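You operate a simulated robot arm through the tools that you are given. There is no shell and no other tool. Be economical: measure what you need, move in short steps, check, and stop when the job is done.

Carry out the task below with a simulated two-armed robot. There is one attempt and no reset: what you move stays moved.

## Task
Pick up the white spool with one hand, pass it to the other hand and put it on the middle shelf of the grey trolley.

Only the result counts: the job must be done as asked and must still hold three seconds after the hand-in. Knocking over, shifting, dropping, spilling or breaking anything else fails it.

## Robot
Two 7-joint arms with two-finger parallel grippers on one trunk, on a base that drives. Base frame: it is fixed to the floor where the robot stands at the start and does not move with it; the origin is under the middle of the robot, x ahead of it, y to its left, z up. Units: mm, rad, N and s.
The left shoulder is at the start at [70, 190, 1324], the right one opposite. With the tool pointing down near the work surface each hand reaches from about 100 to 600 mm from the robot's upright axis, wherever it stands, measured 20 degrees to its own side. Places, roughly: middle shelf of the grey trolley [-500, 2000, 500]. Payload 3.91 kg a hand.
The tool frame of a hand sits at the grasp point between the pads (the TCP): z along the fingers, y along the line on which they close. The tips reach 30 mm beyond it. Largest opening 110 mm; finger width 20, thickness 10; the body of the gripper, 48 by 112 mm, starts 55 mm behind the TCP.
Orientation is told as [roll, pitch, yaw] about the base's x, y, z axes, in that order, counted from this pose: with the fingers straight down and closing along the base's y, the tool's x points along the base's -x, its y along +y and its z along -z.

## Interface
- The arms move only by the tool arm_command. It takes "left_commands", "right_commands" or both (then of equal length, played together; a hand with none holds still); each is text: rows parted by semicolons, each of 7 numbers parted by spaces: the shift along the base's x, y, z in mm, then the turn, a rotation vector about the base's x, y, z in rad, then the finger opening in mm, from 0 to 110. In form: tx ty tz wx wy wz claw; .... A call has 1 to 8 rows; each row shifts and turns the commanded pose from where the row before left it. Rows are played at 5 a second. More than 50 mm and 0.15 rad between two rows, or a gripper value outside its range, and nothing of the call is played. Where a pose cannot be reached the arm comes as near as it can. A force on the tool above 40 N (or 10 N above the force at the start of the call, whichever is more), or a blocked arm, ends the call early, and 0.2 s more pass. The fingers move at their own pace (about 72 mm/s each) and stop on an object; they squeeze with about 30 N. The grip force told is the motor's: it shows also when the fingers shut on nothing. Time passes only in rows, and 0.2 s behind the last, so rows that do not move let the fingers close. It gives the time, the measured TCP pose, the force on the tool (base axes), the opening and the grip force at its end, in the units of the frame above (readings bear some noise), with the torque about the TCP (base axes, N m) and any sound that the robot's microphone picked up, and new pictures: "pictures" is both (left out), scene, wrist or none (wrist: the cameras of the hands that moved).
- Cameras (640 x 400 px; columns grow to the right, rows downward): "scene" is now at [130, -39.5, 1556.2]; the picture's right is [-0.47, -0.88, 0.00], its down [-0.47, 0.25, -0.84] and it looks along [0.74, -0.40, -0.54] (base axes); focal length 214 px, centre (320, 200). "left" rides on the left gripper at [72, -17, -103] in its tool frame; the picture's right is [0.23, 0.97, 0.00], its down [-0.76, 0.18, -0.62] and it looks along [-0.61, 0.14, 0.78] (tool axes); focal length 222 px, centre (320, 200). "right" rides on the right gripper at [72, 17, -103] in its tool frame; the picture's right is [-0.23, 0.97, 0.00], its down [-0.76, -0.18, -0.62] and it looks along [-0.61, -0.14, 0.78] (tool axes); focal length 222 px, centre (320, 200). There is no depth. A picture from a camera that has moved, and an enlarged one, comes with that camera's place and axes in the base frame and with its lens.
- slide_trunk(by): slides the trunk up (or, below 0, down) by that many mm; the arms and the scene camera ride with it, the base frame stays. It gives what a move gives, with no picture.
- base_move(legs): drives the robot by 1 to 6 legs, each [ahead, turn to the left] in mm and rad, along the robot's own axes; the way and the turn of a leg run together, so that a leg with both is an arc; at most 1500 mm and 3.142 rad a leg. The arms and the cameras ride along, it lands a little off, and it stops where it bumps. It gives what a move gives, and a new picture of the scene camera.
- turn_head(pan, tilt): turns the head with the scene camera to pan (to the left, within 1.501 rad either way) and tilt (down, from -0.506 to 1.204), counted from straight ahead of the robot. It gives what a move gives, and a new picture of the scene camera.
- zoom(camera, box): a new picture of the part [left, top, right, bottom] of that camera's present view, enlarged. No time passes.
- hand_in(): hands the job in; it is judged then, once.

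Work in short steps. Places have to be worked out from the pictures, the camera data and where the tool is seen: move nearer, look again, correct. Check each grasp and each placing, and mend what went wrong. You have 120 turns and 260 pictures in all, those below and enlarged ones among them. Open the grippers and draw the arms clear of the work before you hand the job in, unless the task says otherwise; then end with one line.

The tools are called after "Emit:" as name(argument=value, ...) on one line, values as JSON. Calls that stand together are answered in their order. arm_command: Moves the arms, as the interface text tells. Its arguments: {"type":"object","properties":{"left_commands":{"type":"string"},"right_commands":{"type":"string"},"pictures":{"type":"string","enum":["both","scene","wrist","none"]}},"required":[]} The other tools are called the same way: slide_trunk (by) slides the trunk up or down; base_move (legs) drives the base; turn_head (pan, tilt) turns the head that bears the scene camera; zoom (camera, box) takes an enlarged picture of a part of a camera's view; hand_in () hands the job in.

At the start:

```text
time_s: 0.0
left_position: [69.9, 274.5, 447.3]
left_tool_rot: [0.016, -0.09, -0.216]
left_wrist_force: [0.4, 1.1, -0.7]
left_wrist_torque: [0.03, 0.02, 0.0]
left_grip_width: 109.8
left_gripper_force: 0.0
right_position: [305.3, -82.2, 1589.5]
right_tool_rot: [0.0, -0.001, 0.0]
right_wrist_force: [0.1, 0.2, 0.5]
right_wrist_torque: [0.04, -0.03, -0.02]
right_grip_width: 110.2
right_gripper_force: 0.1
trunk travel left (down, up): [-834.0, 106.0]
robot x, y, heading: [-3.6, 2.3, 0.001]
head pan, tilt: [-0.489, 0.567]
```

scene: 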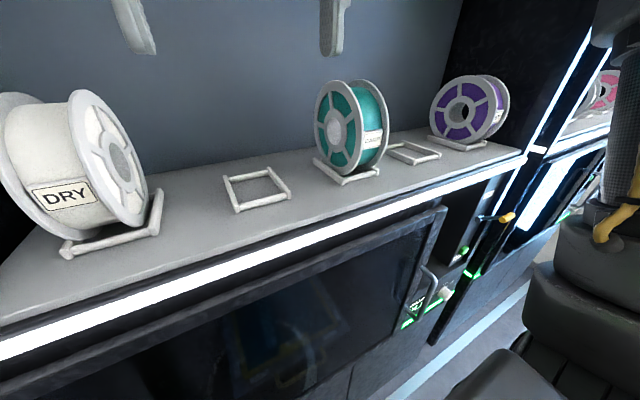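
right: 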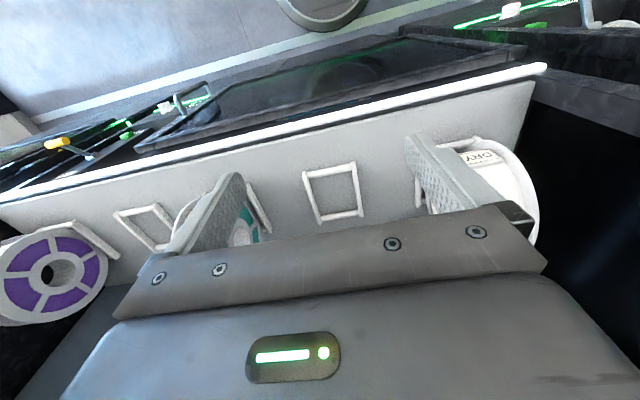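
left: 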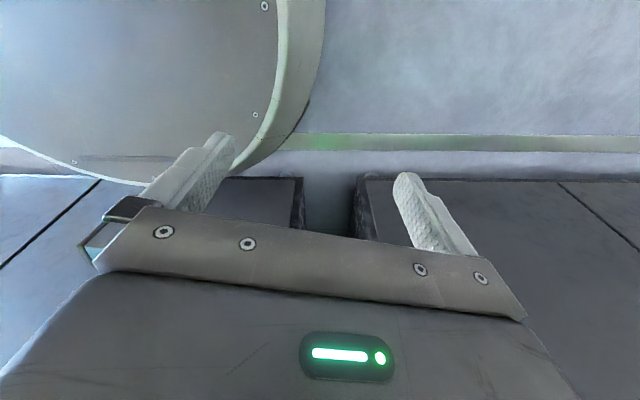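

The white spool is at the left of the scene on a bench ahead. I'll turn the head to see it whole, and look for the trolley afterwards.

Emit:
turn_head(pan=0.1, tilt=0.6)

Emit:
turn_head(pan=1.5, tilt=0.5)

```text
time_s: 1.0
left_position: [69.2, 275.3, 447.1]
left_tool_rot: [0.015, -0.09, -0.216]
left_wrist_force: [0.5, 0.1, -0.1]
left_wrist_torque: [-0.01, 0.01, 0.0]
left_grip_width: 110.1
left_gripper_force: 0.0
right_position: [304.1, -82.7, 1589.9]
right_tool_rot: [0.001, 0.0, 0.0]
right_wrist_force: [-0.2, 0.1, 1.7]
right_wrist_torque: [0.02, -0.01, -0.04]
right_grip_width: 110.2
right_gripper_force: 0.1
trunk travel left (down, up): [-834.0, 106.0]
robot x, y, heading: [2.6, 1.2, 0.001]
head pan, tilt: [0.099, 0.6]
camera scene: at [138.9, 10.7, 1553.3], right [0.1, -1.0, 0.0], down [-0.56, -0.06, -0.83], along [0.82, 0.08, -0.56], focal length 214 px, centre (320, 200)
```

scene: 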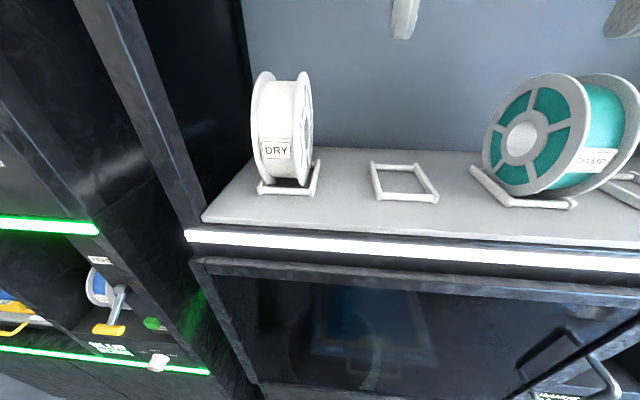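

```text
time_s: 2.5
left_position: [69.4, 273.8, 447.3]
left_tool_rot: [0.015, -0.092, -0.216]
left_wrist_force: [0.3, 0.1, 0.1]
left_wrist_torque: [0.0, -0.02, -0.01]
left_grip_width: 109.9
left_gripper_force: 0.0
right_position: [304.5, -83.2, 1590.5]
right_tool_rot: [0.0, 0.001, 0.001]
right_wrist_force: [0.5, 0.7, -1.0]
right_wrist_torque: [-0.01, -0.03, 0.02]
right_grip_width: 110.1
right_gripper_force: 0.1
trunk travel left (down, up): [-834.0, 106.0]
robot x, y, heading: [2.1, 2.3, -0.004]
head pan, tilt: [1.499, 0.499]
camera scene: at [57.6, 92.7, 1562.4], right [1.0, -0.07, 0.0], down [-0.03, -0.48, -0.88], along [0.06, 0.88, -0.48], focal length 214 px, centre (320, 200)
```

scene: 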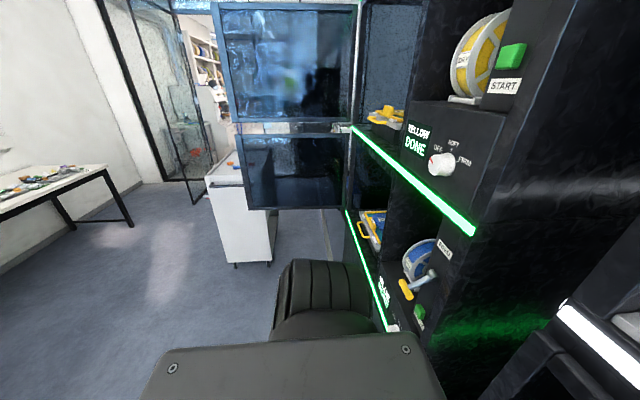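

The trolley is the light cabinet ahead-left at about (240,210); the bench is at about z=1370. I look closely at both the trolley and the spool.

Emit:
zoom(camera="scene", box=[170, 100, 370, 280])

Emit:
turn_head(pan=0.25, tilt=0.4)

Emit:
zoom(camera="scene", box=[240, 90, 440, 250])

```text
2.22 times, centred on (270, 190) of scene
camera zoom: at [57.6, 92.7, 1562.4], right [1.0, -0.07, 0.0], down [-0.03, -0.48, -0.88], along [0.06, 0.88, -0.48], focal length 477 px, centre (431, 222)
```

zoom: 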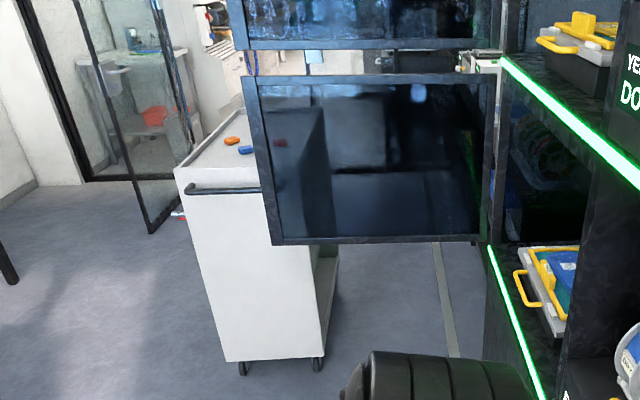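

```text
time_s: 4.0
left_position: [70.2, 274.8, 447.2]
left_tool_rot: [0.015, -0.091, -0.217]
left_wrist_force: [-0.2, 0.8, -0.7]
left_wrist_torque: [0.04, 0.01, -0.01]
left_grip_width: 109.8
left_gripper_force: 0.0
right_position: [304.7, -82.0, 1589.9]
right_tool_rot: [0.001, 0.002, 0.0]
right_wrist_force: [-0.3, 0.4, -0.6]
right_wrist_torque: [0.0, 0.01, 0.02]
right_grip_width: 109.9
right_gripper_force: 0.0
trunk travel left (down, up): [-834.0, 106.0]
robot x, y, heading: [0.8, 0.5, -0.005]
head pan, tilt: [0.25, 0.4]
camera scene: at [140.7, 24.9, 1571.5], right [0.25, -0.97, 0.0], down [-0.38, -0.1, -0.92], along [0.89, 0.23, -0.39], focal length 214 px, centre (320, 200)
```

scene: 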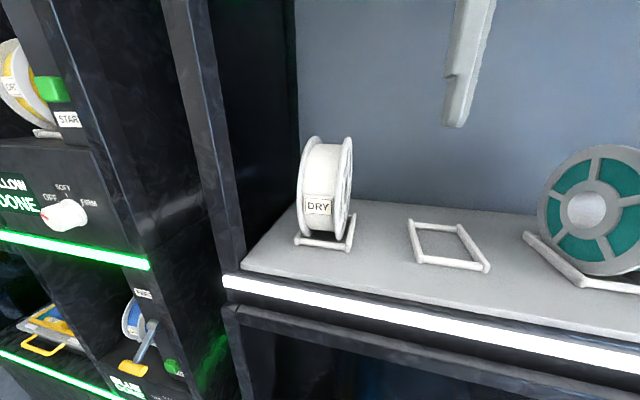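

```text
2.50 times, centred on (340, 170) of scene
camera zoom: at [140.7, 24.9, 1571.5], right [0.25, -0.97, 0.0], down [-0.38, -0.1, -0.92], along [0.89, 0.23, -0.39], focal length 536 px, centre (270, 275)
```

zoom: 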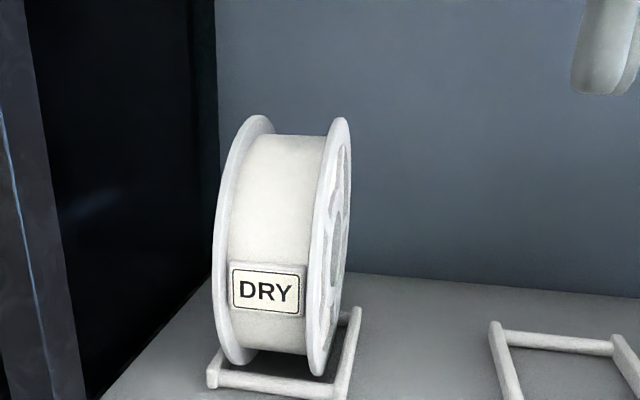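

The trolley's near end panel spans x≈-690…-300 at y≈1620, top z≈950; its sides seem open. Before choosing grasps I scout its west side: back off, turn left and drive to about (-1100, 900).

Emit:
base_move(legs=[[-150, 0], [0, 2.3], [1250, 0], [0, -1.3]])

```text
time_s: 19.9
left_position: [-1179.4, 1142.7, 447.6]
left_tool_rot: [0.016, -0.092, 0.779]
left_wrist_force: [-0.1, 0.2, -0.1]
left_wrist_torque: [-0.01, -0.03, 0.0]
left_grip_width: 109.9
left_gripper_force: 0.1
right_position: [-752.5, 1145.5, 1590.5]
right_tool_rot: [-0.001, 0.001, 0.992]
right_wrist_force: [1.2, -0.9, 0.6]
right_wrist_torque: [0.0, 0.02, -0.01]
right_grip_width: 110.0
right_gripper_force: 0.0
trunk travel left (down, up): [-834.0, 106.0]
robot x, y, heading: [-988.8, 934.4, 0.998]
head pan, tilt: [0.25, 0.4]
camera scene: at [-931.0, 1066.2, 1571.5], right [0.95, -0.32, 0.0], down [-0.12, -0.37, -0.92], along [0.3, 0.87, -0.39], focal length 214 px, centre (320, 200)
```

scene: 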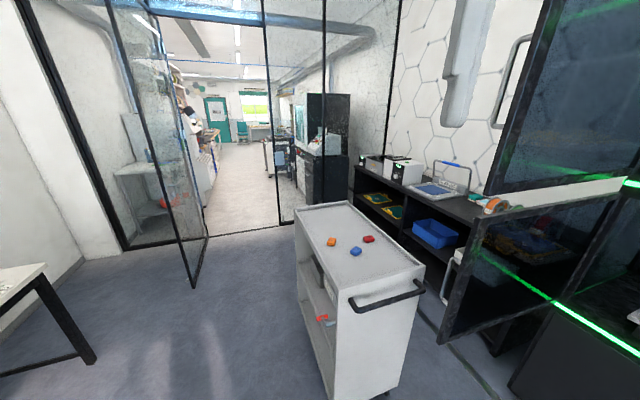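

The west side of the trolley is open with shelves. I drive to stand west of it facing east and look.

Emit:
base_move(legs=[[0, 0.9], [950, 0], [0, -1.7]])

Emit:
turn_head(pan=-0.2, tilt=0.9)

```text
time_s: 31.4
left_position: [-1266.8, 2113.2, 446.9]
left_tool_rot: [0.015, -0.093, -0.042]
left_wrist_force: [0.4, 0.0, 0.7]
left_wrist_torque: [0.04, 0.02, 0.06]
left_grip_width: 110.1
left_gripper_force: 0.1
right_position: [-973.6, 1802.7, 1589.7]
right_tool_rot: [0.001, 0.0, 0.173]
right_wrist_force: [0.0, 0.0, -0.2]
right_wrist_torque: [-0.02, 0.03, 0.01]
right_grip_width: 110.1
right_gripper_force: 0.0
trunk travel left (down, up): [-834.0, 106.0]
robot x, y, heading: [-1289.9, 1830.8, 0.175]
head pan, tilt: [0.25, 0.4]
camera scene: at [-1153.5, 1880.3, 1571.5], right [0.41, -0.91, 0.0], down [-0.35, -0.16, -0.92], along [0.84, 0.38, -0.39], focal length 214 px, centre (320, 200)
```

scene: 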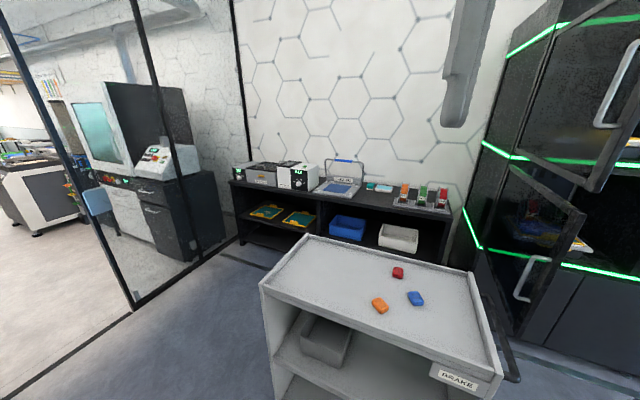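

```text
time_s: 32.3
left_position: [-1267.8, 2114.2, 446.9]
left_tool_rot: [0.016, -0.09, -0.042]
left_wrist_force: [-0.1, 0.5, -0.3]
left_wrist_torque: [0.0, 0.01, 0.01]
left_grip_width: 110.1
left_gripper_force: 0.1
right_position: [-973.9, 1802.7, 1590.7]
right_tool_rot: [0.001, 0.002, 0.173]
right_wrist_force: [-0.1, 0.3, -0.7]
right_wrist_torque: [0.02, -0.01, 0.03]
right_grip_width: 110.2
right_gripper_force: 0.1
trunk travel left (down, up): [-834.0, 106.0]
robot x, y, heading: [-1288.7, 1832.4, 0.177]
head pan, tilt: [-0.201, 0.901]
camera scene: at [-1162.4, 1840.2, 1528.6], right [-0.03, -1.0, 0.0], down [-0.78, 0.02, -0.62], along [0.62, -0.02, -0.78], focal length 214 px, centre (320, 200)
```

scene: 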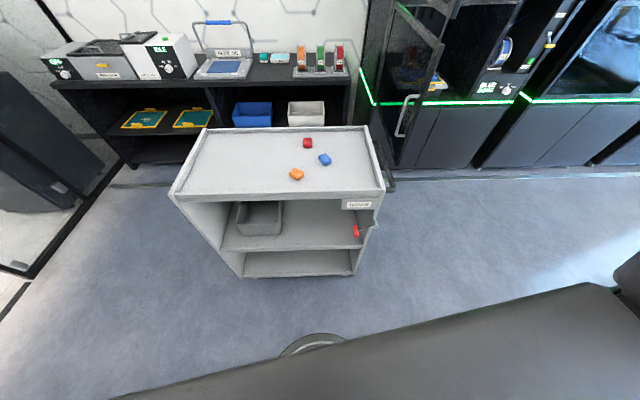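

The middle shelf is open to the west with a grey bin on its left part; there's free room at right. I lower the trunk for a better look into the shelf.

Emit:
slide_trunk(by=-380)

Emit:
turn_head(pan=-0.15, tilt=0.65)

Emit:
zoom(camera="scene", box=[140, 100, 440, 300])

```text
time_s: 34.1
left_position: [-1267.6, 2110.6, 284.5]
left_tool_rot: [0.002, -0.095, -0.041]
left_wrist_force: [-1.1, 12.4, 66.2]
left_wrist_torque: [-3.26, 0.66, -0.05]
left_grip_width: 103.6
left_gripper_force: 0.1
right_position: [-973.2, 1796.9, 1425.7]
right_tool_rot: [0.003, 0.003, 0.173]
right_wrist_force: [-1.1, -0.7, -0.4]
right_wrist_torque: [0.01, 0.0, 0.0]
right_grip_width: 110.1
right_gripper_force: 0.0
trunk travel left (down, up): [-670.0, 270.0]
robot x, y, heading: [-1290.5, 1834.8, 0.166]
head pan, tilt: [-0.201, 0.901]
stopped: the force on the tool passed its limit at 424 N (the readings are from after the stop); the commanded pose is now the measured one
```

```text
time_s: 34.9
left_position: [-1268.3, 2110.0, 284.3]
left_tool_rot: [0.0, -0.097, -0.041]
left_wrist_force: [0.4, 17.3, 77.3]
left_wrist_torque: [-3.5, 0.69, -0.16]
left_grip_width: 101.2
left_gripper_force: 0.1
right_position: [-973.7, 1800.5, 1425.1]
right_tool_rot: [0.0, 0.002, 0.175]
right_wrist_force: [0.2, -0.2, 0.1]
right_wrist_torque: [0.01, -0.02, -0.02]
right_grip_width: 109.7
right_gripper_force: 0.0
trunk travel left (down, up): [-670.0, 270.0]
robot x, y, heading: [-1290.4, 1837.1, 0.168]
head pan, tilt: [-0.15, 0.649]
camera scene: at [-1151.5, 1840.8, 1385.1], right [0.02, -1.0, 0.0], down [-0.6, -0.01, -0.8], along [0.8, 0.02, -0.6], focal length 214 px, centre (320, 200)
```

scene: 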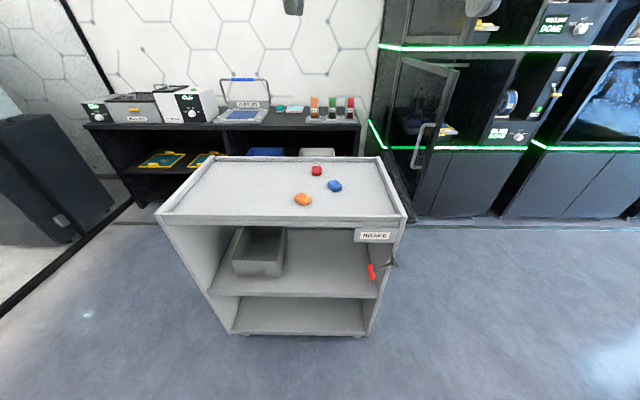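

```text
2.00 times, centred on (290, 200) of scene
camera zoom: at [-1151.5, 1840.8, 1385.1], right [0.02, -1.0, 0.0], down [-0.6, -0.01, -0.8], along [0.8, 0.02, -0.6], focal length 429 px, centre (380, 200)
```

zoom: 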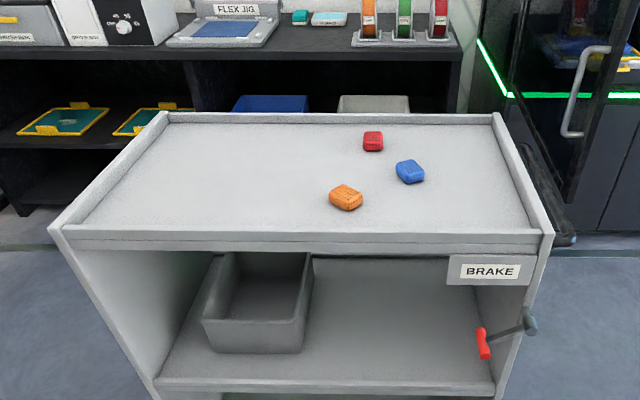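

The left hand touched the robot's own base; I raise the trunk to free it. The shelf is about z≈570, x≈-680…-300, free between y≈1650 and 2020. Now I go back to the bench.

Emit:
slide_trunk(by=220)

Emit:
base_move(legs=[[0, -1.2], [1000, 0], [1020, 0], [0, 1.03]])

Emit:
turn_head(pan=0.0, tilt=0.6)

```text
time_s: 37.2
left_position: [-1268.1, 2110.2, 502.2]
left_tool_rot: [-0.006, -0.095, -0.039]
left_wrist_force: [0.5, -0.4, -0.4]
left_wrist_torque: [0.01, -0.01, 0.0]
left_grip_width: 110.2
left_gripper_force: 0.1
right_position: [-972.9, 1802.5, 1645.4]
right_tool_rot: [-0.003, 0.003, 0.175]
right_wrist_force: [0.1, 0.2, -0.1]
right_wrist_torque: [0.01, -0.02, -0.02]
right_grip_width: 110.3
right_gripper_force: 0.0
trunk travel left (down, up): [-890.0, 50.0]
robot x, y, heading: [-1289.1, 1832.0, 0.177]
head pan, tilt: [-0.15, 0.649]
```

```text
time_s: 52.9
left_position: [-193.6, 361.0, 503.3]
left_tool_rot: [-0.004, -0.093, -0.23]
left_wrist_force: [0.2, -0.6, -0.6]
left_wrist_torque: [0.01, 0.0, 0.0]
left_grip_width: 110.0
left_gripper_force: 0.1
right_position: [38.0, 4.8, 1643.9]
right_tool_rot: [-0.002, 0.002, -0.014]
right_wrist_force: [0.3, 0.4, -0.9]
right_wrist_torque: [-0.01, 0.0, -0.01]
right_grip_width: 109.9
right_gripper_force: 0.1
trunk travel left (down, up): [-890.0, 50.0]
robot x, y, heading: [-261.8, 94.2, -0.012]
head pan, tilt: [-0.15, 0.649]
camera scene: at [-128.3, 78.9, 1604.7], right [-0.16, -0.99, 0.0], down [-0.6, 0.1, -0.8], along [0.79, -0.13, -0.6], focal length 214 px, centre (320, 200)
```

scene: 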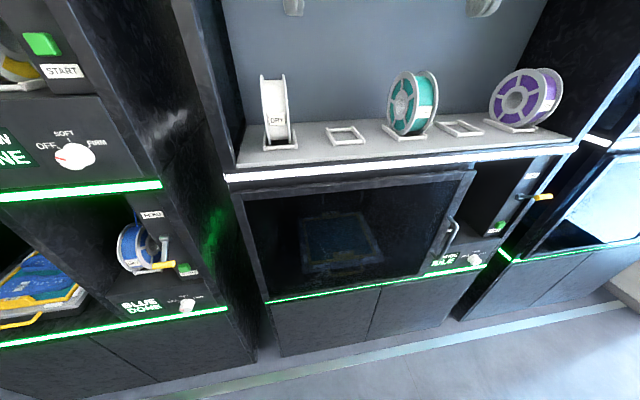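

```text
time_s: 53.6
left_position: [-192.6, 361.7, 502.3]
left_tool_rot: [-0.005, -0.094, -0.23]
left_wrist_force: [-0.1, 0.2, 0.3]
left_wrist_torque: [0.01, 0.03, 0.0]
left_grip_width: 110.3
left_gripper_force: 0.1
right_position: [38.8, 5.6, 1644.5]
right_tool_rot: [-0.004, 0.003, -0.013]
right_wrist_force: [0.3, 0.4, 0.0]
right_wrist_torque: [-0.02, -0.03, 0.02]
right_grip_width: 110.3
right_gripper_force: 0.1
trunk travel left (down, up): [-890.0, 50.0]
robot x, y, heading: [-264.9, 95.2, -0.015]
head pan, tilt: [0.0, 0.6]
camera scene: at [-125.5, 92.3, 1609.0], right [-0.01, -1.0, 0.0], down [-0.57, 0.01, -0.82], along [0.82, -0.01, -0.57], focal length 214 px, centre (320, 200)
```

scene: 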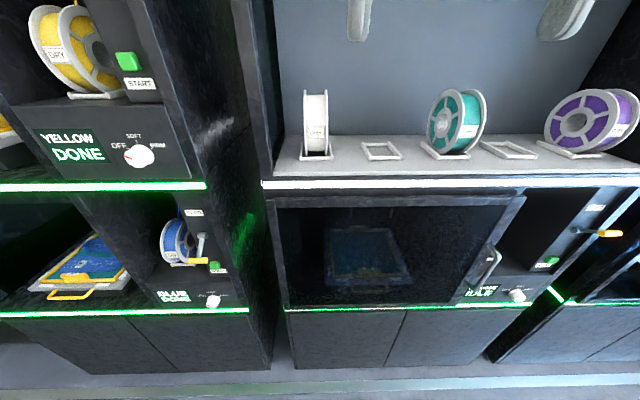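

Spool: centre ≈[488,96,1453], top ≈1528, width ≈64 mm, axis along y. I drive ahead to x≈10 with the right hand high above spool level.

Emit:
base_move(legs=[[270, 0.012]])

Emit:
arm_command(right_commands="40 30 0 0 0 0 110; 40 30 0 0 0 0 110; 20 20 0 0 0 0 110", pictures="both")

```text
time_s: 55.5
left_position: [74.3, 359.4, 503.7]
left_tool_rot: [-0.005, -0.097, -0.219]
left_wrist_force: [-0.5, 0.1, -0.3]
left_wrist_torque: [0.02, -0.04, -0.02]
left_grip_width: 110.1
left_gripper_force: 0.2
right_position: [308.4, 5.9, 1645.3]
right_tool_rot: [-0.004, 0.0, -0.006]
right_wrist_force: [-0.5, -0.6, 0.3]
right_wrist_torque: [0.02, 0.01, -0.02]
right_grip_width: 110.2
right_gripper_force: 0.0
trunk travel left (down, up): [-890.0, 50.0]
robot x, y, heading: [9.1, 89.8, -0.01]
head pan, tilt: [0.0, 0.6]
camera scene: at [142.8, 90.9, 1609.2], right [-0.01, -1.0, 0.0], down [-0.56, 0.0, -0.83], along [0.83, 0.0, -0.56], focal length 214 px, centre (320, 200)
```

scene: 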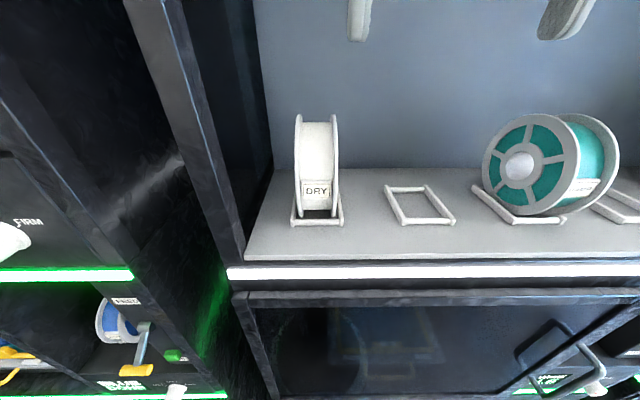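

```text
time_s: 56.3
left_position: [75.1, 358.9, 503.2]
left_tool_rot: [-0.005, -0.094, -0.219]
left_wrist_force: [0.0, 0.3, 0.0]
left_wrist_torque: [-0.01, 0.02, -0.02]
left_grip_width: 110.1
left_gripper_force: 0.0
right_position: [409.8, 86.7, 1646.6]
right_tool_rot: [-0.004, 0.001, -0.002]
right_wrist_force: [-0.4, 0.1, -0.1]
right_wrist_torque: [-0.01, 0.05, -0.01]
right_grip_width: 109.9
right_gripper_force: 0.1
trunk travel left (down, up): [-890.0, 50.0]
robot x, y, heading: [7.3, 93.3, -0.009]
head pan, tilt: [0.0, 0.6]
camera scene: at [145.4, 91.3, 1608.9], right [-0.01, -1.0, 0.0], down [-0.57, 0.0, -0.82], along [0.82, 0.0, -0.57], focal length 214 px, centre (320, 200)
camera right: at [338.5, 103.4, 1749.4], right [0.23, 0.97, 0.0], down [0.76, -0.18, 0.62], along [0.6, -0.15, -0.78], focal length 222 px, centre (320, 200)
```

scene: 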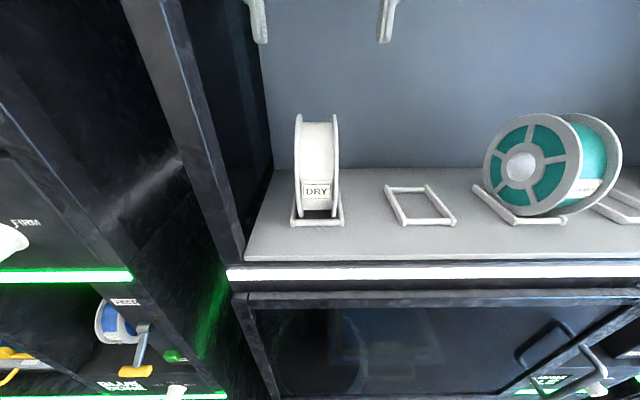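
right: 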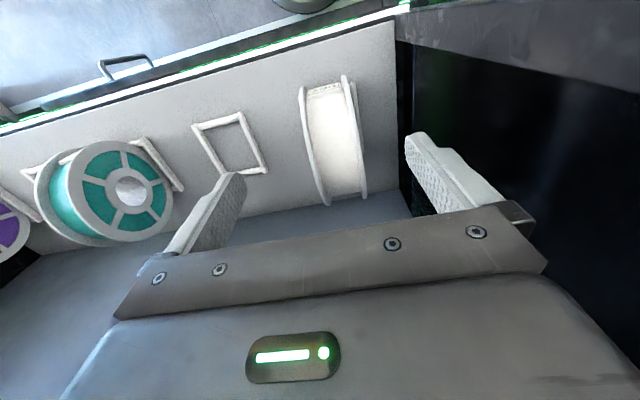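

Two-view tangents give spool centre ≈[484, 95, 1442], radius ≈86. I move the right hand above and descend partway, then check.

Emit:
arm_command(right_commands="37 4 0 0 0 0 110; 37 4 0 0 0 0 110; 0 0 -35 0 0 0 110; 0 0 -35 0 0 0 110; 0 0 0 0 0 0 110")

```text
time_s: 57.5
left_position: [75.0, 359.0, 502.3]
left_tool_rot: [-0.007, -0.096, -0.219]
left_wrist_force: [-0.8, 0.5, -0.3]
left_wrist_torque: [-0.02, 0.0, -0.01]
left_grip_width: 110.1
left_gripper_force: 0.1
right_position: [484.8, 96.4, 1574.8]
right_tool_rot: [-0.004, 0.002, -0.003]
right_wrist_force: [-0.3, 0.0, 0.2]
right_wrist_torque: [-0.01, -0.02, 0.0]
right_grip_width: 110.2
right_gripper_force: 0.1
trunk travel left (down, up): [-890.0, 50.0]
robot x, y, heading: [8.2, 94.6, -0.003]
head pan, tilt: [0.0, 0.6]
camera scene: at [145.4, 93.0, 1608.9], right [0.0, -1.0, 0.0], down [-0.57, 0.0, -0.82], along [0.82, 0.0, -0.57], focal length 214 px, centre (320, 200)
camera right: at [413.0, 112.2, 1678.5], right [0.23, 0.97, 0.0], down [0.76, -0.18, 0.62], along [0.6, -0.15, -0.78], focal length 222 px, centre (320, 200)
```

scene: 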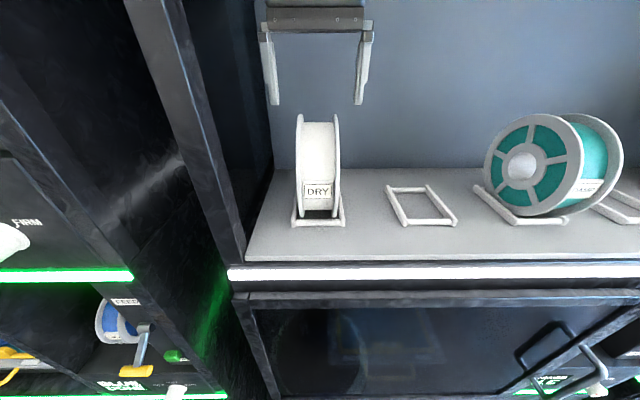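
right: 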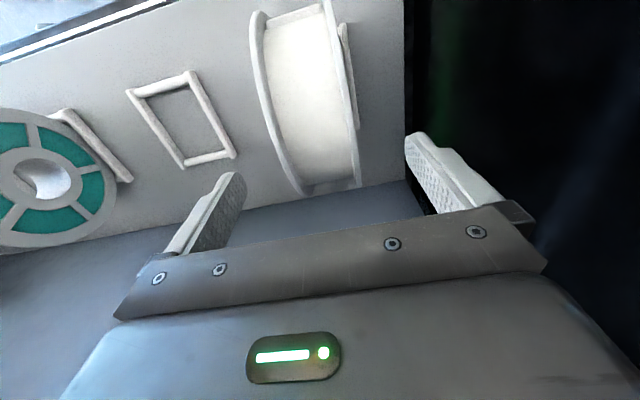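

Aligned in y. I descend to TCP z≈1496, keeping the fingers open, and check.

Emit:
arm_command(right_commands="0 0 -30 0 0 0 110; 0 0 -30 0 0 0 110; 0 0 -18 0 0 0 110; 0 0 0 0 0 0 110")

```text
time_s: 58.5
left_position: [75.0, 360.1, 502.7]
left_tool_rot: [-0.003, -0.092, -0.22]
left_wrist_force: [0.2, 0.7, -0.7]
left_wrist_torque: [0.0, -0.02, 0.03]
left_grip_width: 110.0
left_gripper_force: 0.1
right_position: [494.2, 98.5, 1510.9]
right_tool_rot: [-0.003, 0.004, -0.005]
right_wrist_force: [-0.6, -0.2, -1.5]
right_wrist_torque: [-0.01, 0.05, -0.01]
right_grip_width: 110.3
right_gripper_force: 0.0
right hand out of reach, approached as far as the arm can: row 2, 3
trunk travel left (down, up): [-890.0, 50.0]
robot x, y, heading: [5.4, 92.1, 0.002]
head pan, tilt: [0.0, 0.6]
camera scene: at [145.3, 90.2, 1609.0], right [-0.01, -1.0, 0.0], down [-0.57, 0.0, -0.82], along [0.82, 0.0, -0.57], focal length 214 px, centre (320, 200)
camera right: at [422.7, 115.8, 1614.1], right [0.23, 0.97, 0.0], down [0.76, -0.18, 0.62], along [0.6, -0.15, -0.78], focal length 222 px, centre (320, 200)
```

scene: 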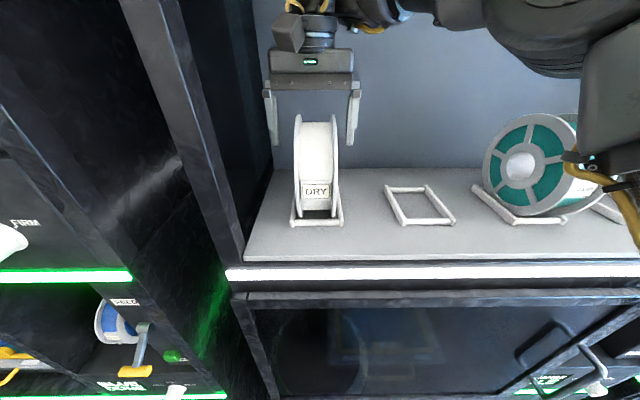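
right: 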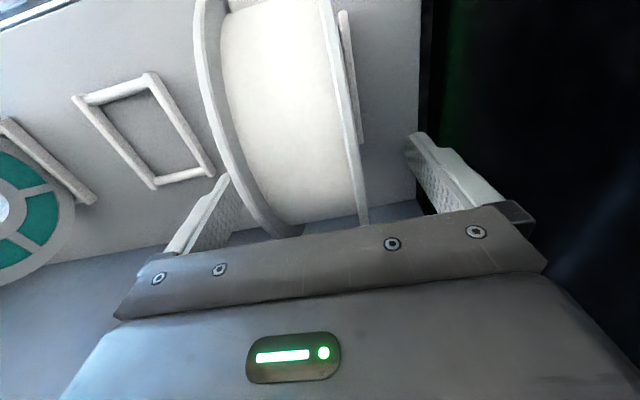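

The arm is at its reach limit at z≈1511, but the tips overlap the flanges by ~48 mm, enough to grip the rim. I close here; then lift with the trunk rather than the arm.

Emit:
arm_command(right_commands="0 0 0 0 0 0 80; 0 0 0 0 0 0 60; 0 0 0 0 0 0 40; 0 0 0 0 0 0 30; 0 0 0 0 0 0 30")

```text
time_s: 59.7
left_position: [74.2, 359.0, 502.0]
left_tool_rot: [-0.002, -0.095, -0.221]
left_wrist_force: [-0.7, 0.3, 0.3]
left_wrist_torque: [0.0, -0.05, 0.0]
left_grip_width: 109.9
left_gripper_force: 0.0
right_position: [493.8, 99.8, 1511.9]
right_tool_rot: [-0.003, 0.003, -0.005]
right_wrist_force: [-0.5, -2.5, -1.0]
right_wrist_torque: [-0.08, 0.06, 0.06]
right_grip_width: 57.9
right_gripper_force: 29.9
trunk travel left (down, up): [-890.0, 50.0]
robot x, y, heading: [5.7, 91.2, -0.007]
head pan, tilt: [0.0, 0.6]
camera scene: at [144.7, 90.3, 1609.0], right [-0.01, -1.0, 0.0], down [-0.56, 0.0, -0.83], along [0.83, 0.0, -0.56], focal length 214 px, centre (320, 200)
camera right: at [422.0, 116.0, 1614.4], right [0.23, 0.97, 0.0], down [0.76, -0.18, 0.62], along [0.6, -0.15, -0.78], focal length 222 px, centre (320, 200)
```

scene: 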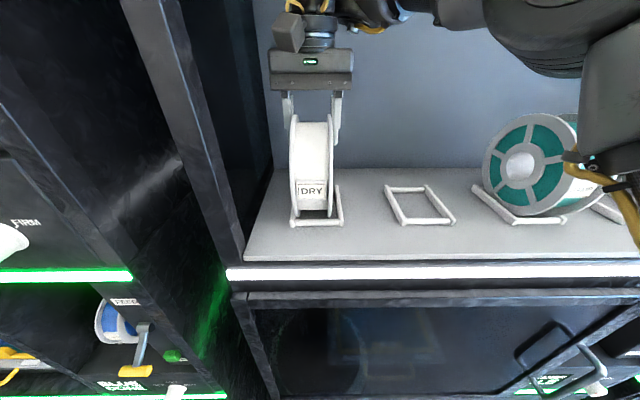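
right: 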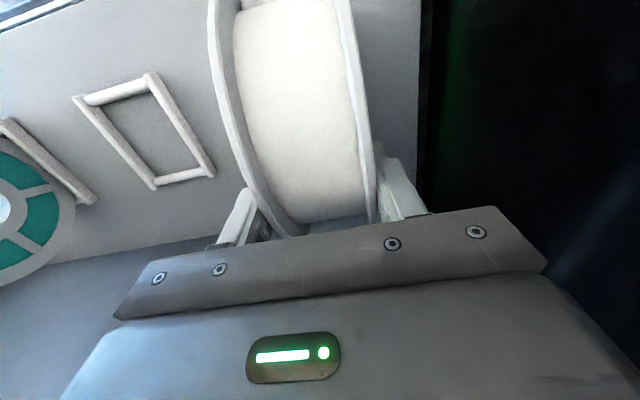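

Gripped at 58 mm with 30 N. I lift with the trunk by 45 mm.

Emit:
slide_trunk(by=20)

Emit:
slide_trunk(by=28)

Emit:
zoom(camera="scene", box=[220, 0, 640, 262])

```text
time_s: 60.4
left_position: [74.7, 358.6, 523.6]
left_tool_rot: [-0.006, -0.095, -0.22]
left_wrist_force: [-0.1, 0.7, -0.4]
left_wrist_torque: [0.01, 0.01, 0.0]
left_grip_width: 109.9
left_gripper_force: 0.1
right_position: [494.7, 100.8, 1530.9]
right_tool_rot: [-0.003, 0.004, -0.003]
right_wrist_force: [-0.7, 0.6, -6.2]
right_wrist_torque: [0.0, -0.12, 0.01]
right_grip_width: 58.1
right_gripper_force: 30.2
trunk travel left (down, up): [-910.0, 30.0]
robot x, y, heading: [3.8, 93.6, -0.005]
head pan, tilt: [0.0, 0.6]
```

```text
time_s: 61.1
left_position: [74.9, 359.1, 551.3]
left_tool_rot: [-0.006, -0.094, -0.218]
left_wrist_force: [-0.5, -0.3, 0.3]
left_wrist_torque: [0.02, -0.02, 0.01]
left_grip_width: 110.0
left_gripper_force: 0.0
right_position: [495.9, 101.5, 1559.1]
right_tool_rot: [-0.002, 0.004, -0.006]
right_wrist_force: [0.4, -1.2, -6.3]
right_wrist_torque: [-0.01, -0.1, 0.02]
right_grip_width: 58.0
right_gripper_force: 30.5
trunk travel left (down, up): [-938.0, 2.0]
robot x, y, heading: [6.3, 89.3, -0.007]
head pan, tilt: [0.0, 0.6]
```

```text
1.52 times, centred on (430, 131) of scene
camera zoom: at [145.8, 91.0, 1656.9], right [-0.01, -1.0, 0.0], down [-0.57, 0.0, -0.82], along [0.82, 0.0, -0.57], focal length 327 px, centre (152, 305)
```

zoom: 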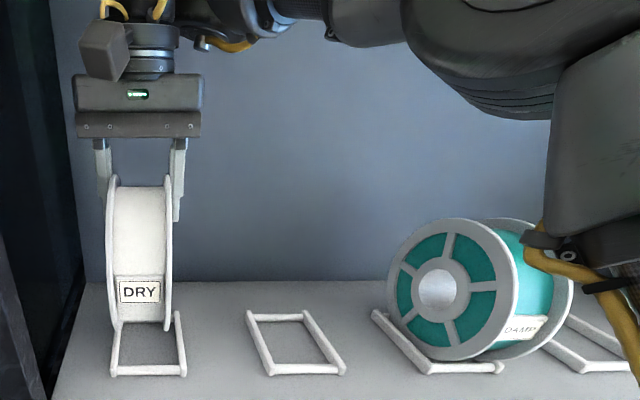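

The spool is off its cradle, weighing ~0.63 kg. I back straight off slowly into free space.

Emit:
base_move(legs=[[-250, 0], [-300, 0]])

```text
time_s: 64.6
left_position: [-475.7, 361.9, 550.5]
left_tool_rot: [-0.006, -0.093, -0.218]
left_wrist_force: [0.1, -0.3, 0.0]
left_wrist_torque: [-0.02, 0.02, -0.04]
left_grip_width: 110.2
left_gripper_force: 0.1
right_position: [-53.0, 101.2, 1558.3]
right_tool_rot: [-0.002, 0.008, -0.003]
right_wrist_force: [1.1, -0.1, -6.6]
right_wrist_torque: [0.01, -0.09, 0.0]
right_grip_width: 58.0
right_gripper_force: 30.1
trunk travel left (down, up): [-938.0, 2.0]
robot x, y, heading: [-546.9, 94.8, -0.004]
head pan, tilt: [0.0, 0.6]
camera scene: at [-402.5, 92.6, 1656.6], right [0.0, -1.0, 0.0], down [-0.57, 0.0, -0.82], along [0.82, 0.0, -0.57], focal length 214 px, centre (320, 200)
```

scene: 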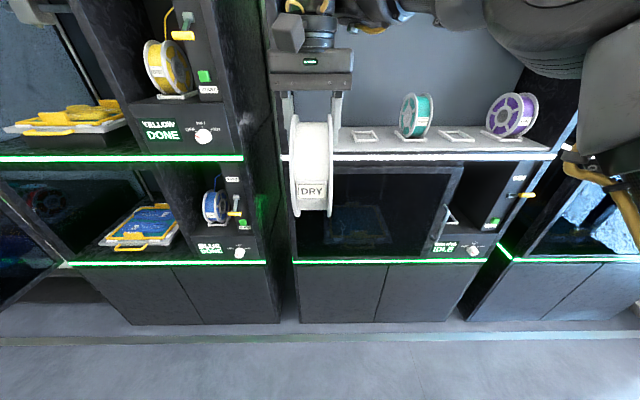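

Now the left hand: I bring it up and forward, at y≈360 well clear of the held spool, pitching its fingers toward forward-and-30°-down.

Emit:
arm_command(left_commands="25 0 42 0 0 0.11 110; 25 0 42 0 0 0.105 110; 25 0 42 0 -0.136 0 110; 25 0 42 0 -0.136 0 110; 25 0 42 0 -0.136 0 110; 25 0 42 0 -0.136 0 110; 25 0 42 0 -0.136 0 110; 25 0 42 0 -0.136 0 110")

```text
time_s: 66.4
left_position: [-272.9, 359.2, 889.2]
left_tool_rot: [0.0, -0.911, -0.006]
left_wrist_force: [0.0, -0.1, 0.4]
left_wrist_torque: [-0.01, 0.01, 0.0]
left_grip_width: 110.0
left_gripper_force: 0.1
right_position: [-55.9, 102.9, 1558.7]
right_tool_rot: [-0.003, 0.004, -0.002]
right_wrist_force: [0.7, -0.1, -6.2]
right_wrist_torque: [0.01, -0.07, 0.01]
right_grip_width: 57.6
right_gripper_force: 30.2
trunk travel left (down, up): [-938.0, 2.0]
robot x, y, heading: [-547.1, 90.4, -0.008]
head pan, tilt: [0.0, 0.6]
camera scene: at [-404.8, 92.4, 1656.8], right [0.0, -1.0, 0.0], down [-0.57, 0.0, -0.82], along [0.82, 0.0, -0.57], focal length 214 px, centre (320, 200)
camera left: at [-398.4, 341.7, 897.2], right [-0.13, 0.97, -0.18], down [-0.02, 0.18, 0.98], along [0.99, 0.14, 0.0], focal length 222 px, centre (320, 200)
```

scene: 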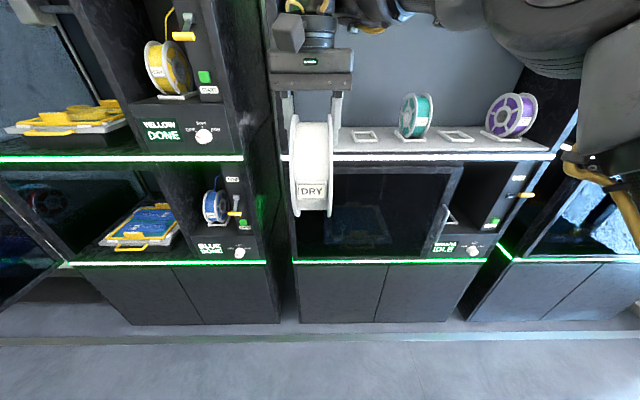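
left: 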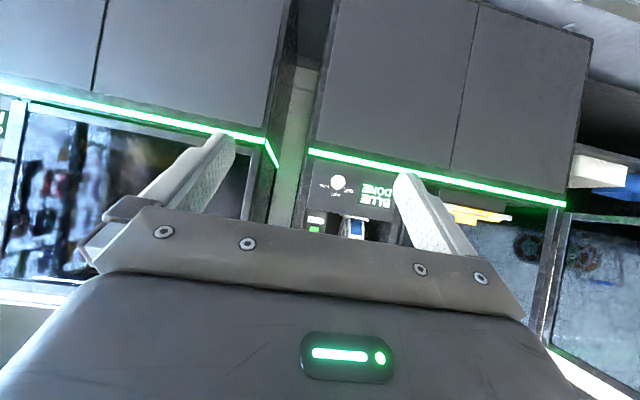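

Good tracking. I continue straight up toward z≈1550.

Emit:
arm_command(left_commands="0 0 45 0 -0.136 0 110; 0 0 45 0 0 0 110; 0 0 45 0 0 0 110; 0 0 45 0 0 0 110; 0 0 45 0 0 0 110; 0 0 45 0 0 0 110; 0 0 45 0 0 0 110; 0 0 45 0 0 0 110", pictures="none")

Emit:
arm_command(left_commands="0 -10 45 0 0 0 110; 0 -10 45 0 0 0 110; 0 -10 45 0 0 0 110; 0 -10 45 0 0 0 110; 0 -10 45 0 0 0 110; 0 -10 45 0 0 0 110; 0 -10 45 0 0 0 110; 0 0 0 0 0 0 110")

```text
time_s: 68.2
left_position: [-275.6, 361.5, 1054.0]
left_tool_rot: [0.001, -1.048, -0.008]
left_wrist_force: [0.2, 0.1, 0.2]
left_wrist_torque: [0.02, 0.03, -0.01]
left_grip_width: 109.8
left_gripper_force: 0.1
left hand out of reach, approached as far as the arm can: row 4, 5, 6, 7, 8
right_position: [-53.9, 102.1, 1559.4]
right_tool_rot: [-0.005, 0.003, -0.005]
right_wrist_force: [0.2, -0.3, -6.5]
right_wrist_torque: [0.0, -0.09, -0.02]
right_grip_width: 57.8
right_gripper_force: 30.5
trunk travel left (down, up): [-938.0, 2.0]
robot x, y, heading: [-547.1, 86.5, -0.005]
head pan, tilt: [0.0, 0.6]
```

```text
time_s: 70.0
left_position: [-275.3, 361.6, 1053.1]
left_tool_rot: [0.002, -1.047, -0.008]
left_wrist_force: [0.4, 0.3, 0.3]
left_wrist_torque: [0.03, -0.01, -0.02]
left_grip_width: 109.5
left_gripper_force: 0.0
left hand out of reach, approached as far as the arm can: row 1, 2, 3, 4, 5, 6, 7
right_position: [-55.5, 102.1, 1559.1]
right_tool_rot: [-0.006, 0.005, -0.003]
right_wrist_force: [-0.7, 0.8, -6.4]
right_wrist_torque: [0.0, -0.12, -0.01]
right_grip_width: 58.0
right_gripper_force: 30.4
trunk travel left (down, up): [-938.0, 2.0]
robot x, y, heading: [-547.8, 95.9, -0.007]
head pan, tilt: [0.0, 0.6]
camera scene: at [-405.2, 92.5, 1656.9], right [0.0, -1.0, 0.0], down [-0.57, 0.0, -0.82], along [0.82, 0.0, -0.57], focal length 214 px, centre (320, 200)
camera left: at [-400.3, 344.8, 1044.8], right [-0.11, 0.97, -0.2], down [-0.16, 0.18, 0.97], along [0.98, 0.14, 0.13], focal length 222 px, centre (320, 200)
```

scene: 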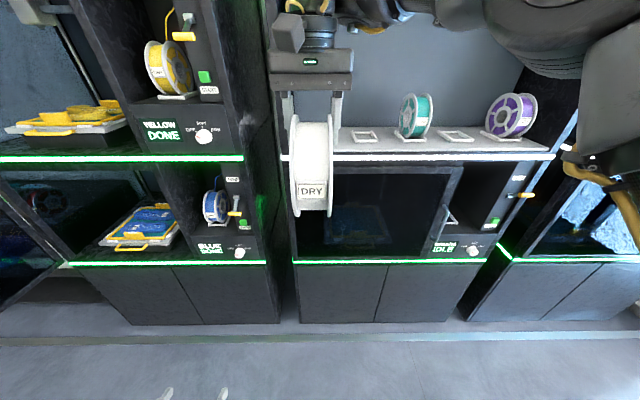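
left: 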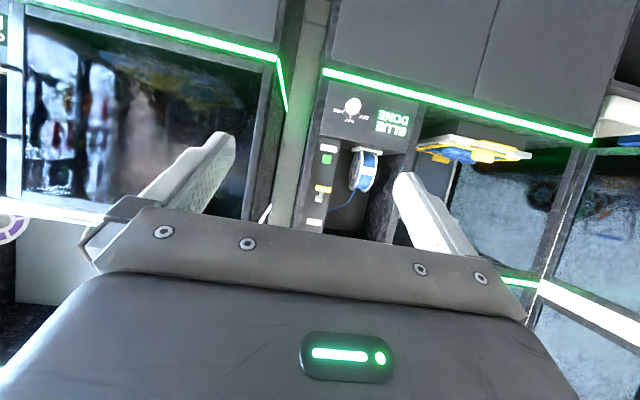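

The left arm folds at its limit there (too close to the body). I extend it forward and see where it goes.

Emit:
arm_command(left_commands="0 0 0 0 0 0 110; 45 0 0 0 0 0 110; 45 0 0 0 0 0 110", pictures="none")

```text
time_s: 70.8
left_position: [-182.5, 363.4, 1054.9]
left_tool_rot: [0.003, -1.044, -0.007]
left_wrist_force: [-0.7, -0.1, 0.1]
left_wrist_torque: [0.01, -0.01, 0.01]
left_grip_width: 109.9
left_gripper_force: 0.0
right_position: [-51.5, 104.1, 1557.7]
right_tool_rot: [-0.005, 0.008, -0.004]
right_wrist_force: [0.5, 0.3, -6.1]
right_wrist_torque: [-0.02, -0.08, 0.04]
right_grip_width: 57.9
right_gripper_force: 30.0
trunk travel left (down, up): [-938.0, 2.0]
robot x, y, heading: [-542.3, 92.1, -0.005]
head pan, tilt: [0.0, 0.6]
```

Commands restart from the reached pose. Further forward I try going up again.

Emit:
arm_command(left_commands="20 0 45 0 0 0 110; 15 0 45 0 0 0 110; 10 0 45 0 0 0 110; 0 0 45 0 0 0 110; 0 0 45 0 0 0 110; 0 0 45 0 0 0 110; 0 0 45 0 0 0 110; 0 0 45 0 0 0 110", pictures="none")

```text
time_s: 72.6
left_position: [-122.0, 366.6, 1120.4]
left_tool_rot: [0.002, -1.046, -0.006]
left_wrist_force: [-0.8, 0.0, -0.2]
left_wrist_torque: [-0.01, -0.01, 0.02]
left_grip_width: 110.2
left_gripper_force: 0.1
left hand out of reach, approached as far as the arm can: row 1, 2, 3, 4, 5, 6, 7, 8
right_position: [-55.4, 103.6, 1557.3]
right_tool_rot: [-0.005, 0.005, -0.003]
right_wrist_force: [-0.3, -0.4, -6.3]
right_wrist_torque: [0.01, -0.11, -0.03]
right_grip_width: 58.1
right_gripper_force: 29.7
trunk travel left (down, up): [-938.0, 2.0]
robot x, y, heading: [-546.2, 94.5, -0.007]
head pan, tilt: [0.0, 0.6]
```

The wrist limits it; with the fingers horizontal it should rise higher. I pitch to horizontal, then go up.

Emit:
arm_command(left_commands="0 0 0 0 -0.13 0 110; 0 0 0 0 -0.13 0 110; 0 0 0 0 -0.13 0 110; 0 0 0 0 -0.13 0 110; 0 0 45 0 0 0 110; 0 0 45 0 0 0 110; 0 0 45 0 0 0 110; 0 0 45 0 0 0 110", pictures="none")

```text
time_s: 74.4
left_position: [-110.4, 372.1, 1204.8]
left_tool_rot: [0.758, -1.566, -0.763]
left_wrist_force: [0.0, -0.4, -0.2]
left_wrist_torque: [-0.02, -0.02, 0.04]
left_grip_width: 110.1
left_gripper_force: 0.0
left hand out of reach, approached as far as the arm can: row 6, 7, 8
right_position: [-55.2, 103.3, 1559.1]
right_tool_rot: [-0.007, 0.004, -0.005]
right_wrist_force: [-0.5, -0.3, -5.7]
right_wrist_torque: [0.0, -0.12, 0.0]
right_grip_width: 57.9
right_gripper_force: 30.4
trunk travel left (down, up): [-938.0, 2.0]
robot x, y, heading: [-545.0, 91.9, -0.007]
head pan, tilt: [0.0, 0.6]
```

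Left reaches z≈1205 there. Now I test how far the right hand with the spool can come down when drawn in and to the right.

Emit:
arm_command(right_commands="-30 -35 0 0 0 0 30; -30 -35 0 0 0 0 30; -30 -35 0 0 0 0 30; 0 0 -40 0 0 0 30; 0 0 -40 0 0 0 30; 0 0 -40 0 0 0 30; 0 0 -40 0 0 0 30", pictures="scene")

```text
time_s: 76.0
left_position: [-109.8, 373.5, 1204.5]
left_tool_rot: [0.528, -1.564, -0.534]
left_wrist_force: [0.3, 0.8, 0.0]
left_wrist_torque: [0.0, -0.03, -0.03]
left_grip_width: 110.1
left_gripper_force: 0.0
right_position: [-57.2, 50.9, 1582.5]
right_tool_rot: [-0.007, 0.008, -0.003]
right_wrist_force: [0.4, 0.5, -6.1]
right_wrist_torque: [-0.03, -0.04, 0.0]
right_grip_width: 57.9
right_gripper_force: 29.8
right hand out of reach, approached as far as the arm can: row 1, 2, 3, 4, 5, 6, 7
trunk travel left (down, up): [-938.0, 2.0]
robot x, y, heading: [-543.5, 93.1, -0.006]
head pan, tilt: [0.0, 0.6]
camera scene: at [-402.4, 93.6, 1656.7], right [0.0, -1.0, 0.0], down [-0.57, 0.0, -0.82], along [0.82, 0.0, -0.57], focal length 214 px, centre (320, 200)
```

scene: 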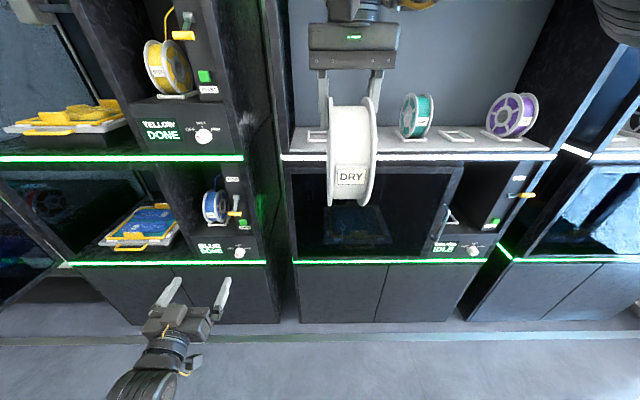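

Pitching the right hand forward should free it to descend. I tilt it ~50° forward, then go down.

Emit:
arm_command(right_commands="0 0 0 0 -0.14 0 30; 0 0 0 0 -0.14 0 30; 0 0 0 0 -0.14 0 30; 0 0 0 0 -0.14 0 30; 0 0 0 0 -0.14 0 30; 0 0 0 0 -0.14 0 30; 0 0 -45 0 0 0 30; 0 0 -45 0 0 0 30", pictures="none")

Emit:
arm_command(right_commands="0 0 -45 0 0 0 30; 0 0 -45 0 0 0 30; 0 0 -45 0 0 0 30; 0 0 -45 0 0 0 30; 0 0 -45 0 0 0 30", pictures="scene")

```text
time_s: 78.0
left_position: [-112.9, 371.8, 1205.6]
left_tool_rot: [0.986, -1.565, -0.991]
left_wrist_force: [-0.6, 0.3, -1.1]
left_wrist_torque: [0.02, 0.02, 0.03]
left_grip_width: 110.2
left_gripper_force: 0.0
right_position: [-15.8, 110.5, 1744.7]
right_tool_rot: [0.181, -0.704, -0.134]
right_wrist_force: [0.4, 0.3, -4.9]
right_wrist_torque: [-0.03, 0.21, 0.0]
right_grip_width: 57.9
right_gripper_force: 30.1
right hand out of reach, approached as far as the arm can: row 1, 2, 3, 4, 5, 6, 7, 8
trunk travel left (down, up): [-938.0, 2.0]
robot x, y, heading: [-546.7, 96.8, -0.002]
head pan, tilt: [0.0, 0.6]
stopped in row 8 (right hand): the arm was blocked; the commanded pose is now the measured one
```

```text
time_s: 79.4
left_position: [-111.4, 372.4, 1205.9]
left_tool_rot: [0.913, -1.566, -0.917]
left_wrist_force: [-0.2, -0.6, 0.6]
left_wrist_torque: [0.02, -0.04, 0.0]
left_grip_width: 109.7
left_gripper_force: 0.2
right_position: [7.6, 114.4, 1717.3]
right_tool_rot: [0.249, -0.659, -0.224]
right_wrist_force: [0.5, 0.8, -5.5]
right_wrist_torque: [-0.05, 0.2, -0.01]
right_grip_width: 57.8
right_gripper_force: 30.1
right hand out of reach, approached as far as the arm can: row 1, 2, 3, 4, 5
trunk travel left (down, up): [-938.0, 2.0]
robot x, y, heading: [-542.7, 93.5, -0.006]
head pan, tilt: [0.0, 0.6]
stopped in row 5 (right hand): the arm was blocked; the commanded pose is now the measured one
camera scene: at [-404.8, 92.4, 1656.9], right [0.0, -1.0, 0.0], down [-0.57, 0.0, -0.82], along [0.82, 0.0, -0.57], focal length 214 px, centre (320, 200)
```

scene: 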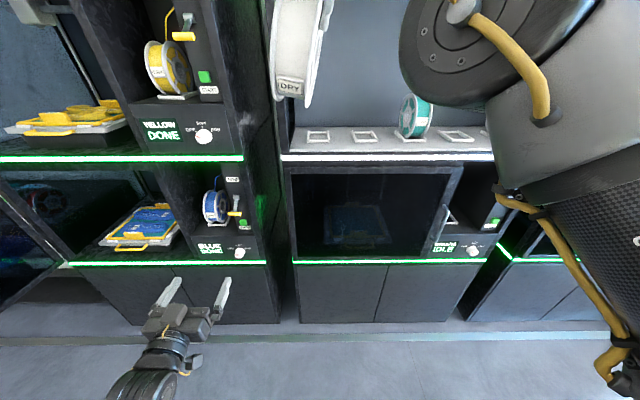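

The right arm got contorted. I bring it back to upright-down orientation, moving towards the comfortable starting pose (rel. [305,-80]).

Emit:
arm_command(right_commands="-20 -10 10 -0.0275 0.113 0.022 30; -30 -10 0 -0.0275 0.113 0.022 30; -40 -10 0 -0.0275 0.113 0.022 30; -40 -10 0 -0.0275 0.113 0.022 30; -40 -10 0 -0.0275 0.113 0.022 30; -40 -20 0 -0.0275 0.113 0.022 30; -40 -20 0 0 0 0 30; 0 0 0 0 0 0 30", pictures="scene")

```text
time_s: 81.2
left_position: [-112.6, 372.1, 1205.5]
left_tool_rot: [0.759, -1.565, -0.766]
left_wrist_force: [0.1, 0.2, -0.5]
left_wrist_torque: [-0.01, 0.0, -0.02]
left_grip_width: 110.0
left_gripper_force: 0.1
right_position: [-242.9, 28.8, 1727.4]
right_tool_rot: [-0.004, -0.005, 0.006]
right_wrist_force: [-0.5, 0.2, -6.5]
right_wrist_torque: [0.01, -0.08, 0.03]
right_grip_width: 58.1
right_gripper_force: 29.9
trunk travel left (down, up): [-938.0, 2.0]
robot x, y, heading: [-545.5, 92.8, -0.005]
head pan, tilt: [0.0, 0.6]
camera scene: at [-405.1, 93.1, 1656.9], right [0.0, -1.0, 0.0], down [-0.57, 0.0, -0.82], along [0.82, 0.0, -0.57], focal length 214 px, centre (320, 200)
```

scene: 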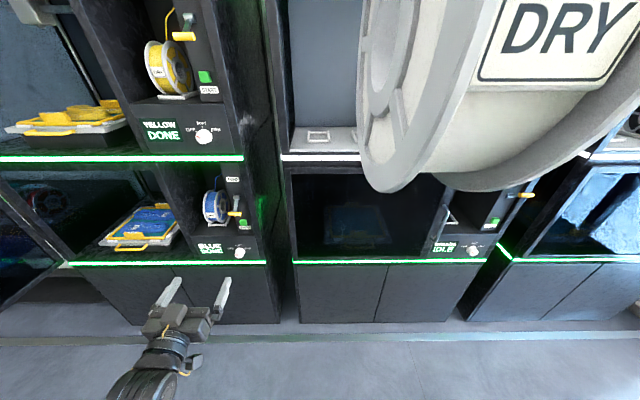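

Restored with the spool safe. Now I swing the right hand out to the right and try descending there.

Emit:
arm_command(right_commands="10 -45 0 0 0 0 30; 10 -45 0 0 0 0 30; 10 -45 0 0 0 0 30; 0 -45 0 0 0 0 30; 0 -45 0 0 0 0 30; 0 -45 0 0 0 0 30; 0 -45 0 0 0 0 30; 0 0 0 0 0 0 30", pictures="none")

Emit:
arm_command(right_commands="0 0 -45 0 0 0 30; 0 0 -45 0 0 0 30; 0 0 -45 0 0 0 30; 0 0 -45 0 0 0 30; 0 0 -45 0 0 0 30; 0 0 -45 0 0 0 30; 0 0 -45 0 0 0 30; 0 0 0 0 0 0 30", pictures="none")

```text
time_s: 83.0
left_position: [-113.8, 370.1, 1205.6]
left_tool_rot: [1.09, -1.566, -1.096]
left_wrist_force: [-0.1, -0.6, -0.3]
left_wrist_torque: [0.03, -0.01, 0.04]
left_grip_width: 110.1
left_gripper_force: 0.1
right_position: [-193.2, -131.7, 1680.7]
right_tool_rot: [0.004, -0.003, 0.005]
right_wrist_force: [0.1, -0.5, -6.4]
right_wrist_torque: [-0.01, -0.1, 0.02]
right_grip_width: 57.7
right_gripper_force: 30.6
right hand out of reach, approached as far as the arm can: row 2, 3, 4, 5, 6, 7
trunk travel left (down, up): [-938.0, 2.0]
robot x, y, heading: [-543.8, 89.1, 0.002]
head pan, tilt: [0.0, 0.6]
```

```text
time_s: 84.8
left_position: [-112.0, 371.5, 1204.9]
left_tool_rot: [0.89, -1.565, -0.893]
left_wrist_force: [0.9, -1.1, -0.2]
left_wrist_torque: [0.02, 0.0, -0.01]
left_grip_width: 110.3
left_gripper_force: 0.1
right_position: [-192.7, -126.2, 1653.7]
right_tool_rot: [-0.001, -0.002, 0.005]
right_wrist_force: [0.8, 0.7, -5.4]
right_wrist_torque: [0.01, -0.1, -0.01]
right_grip_width: 58.1
right_gripper_force: 29.6
right hand out of reach, approached as far as the arm can: row 1, 2, 3, 4, 5, 6, 7
trunk travel left (down, up): [-938.0, 2.0]
robot x, y, heading: [-544.5, 93.6, -0.007]
head pan, tilt: [0.0, 0.6]
```

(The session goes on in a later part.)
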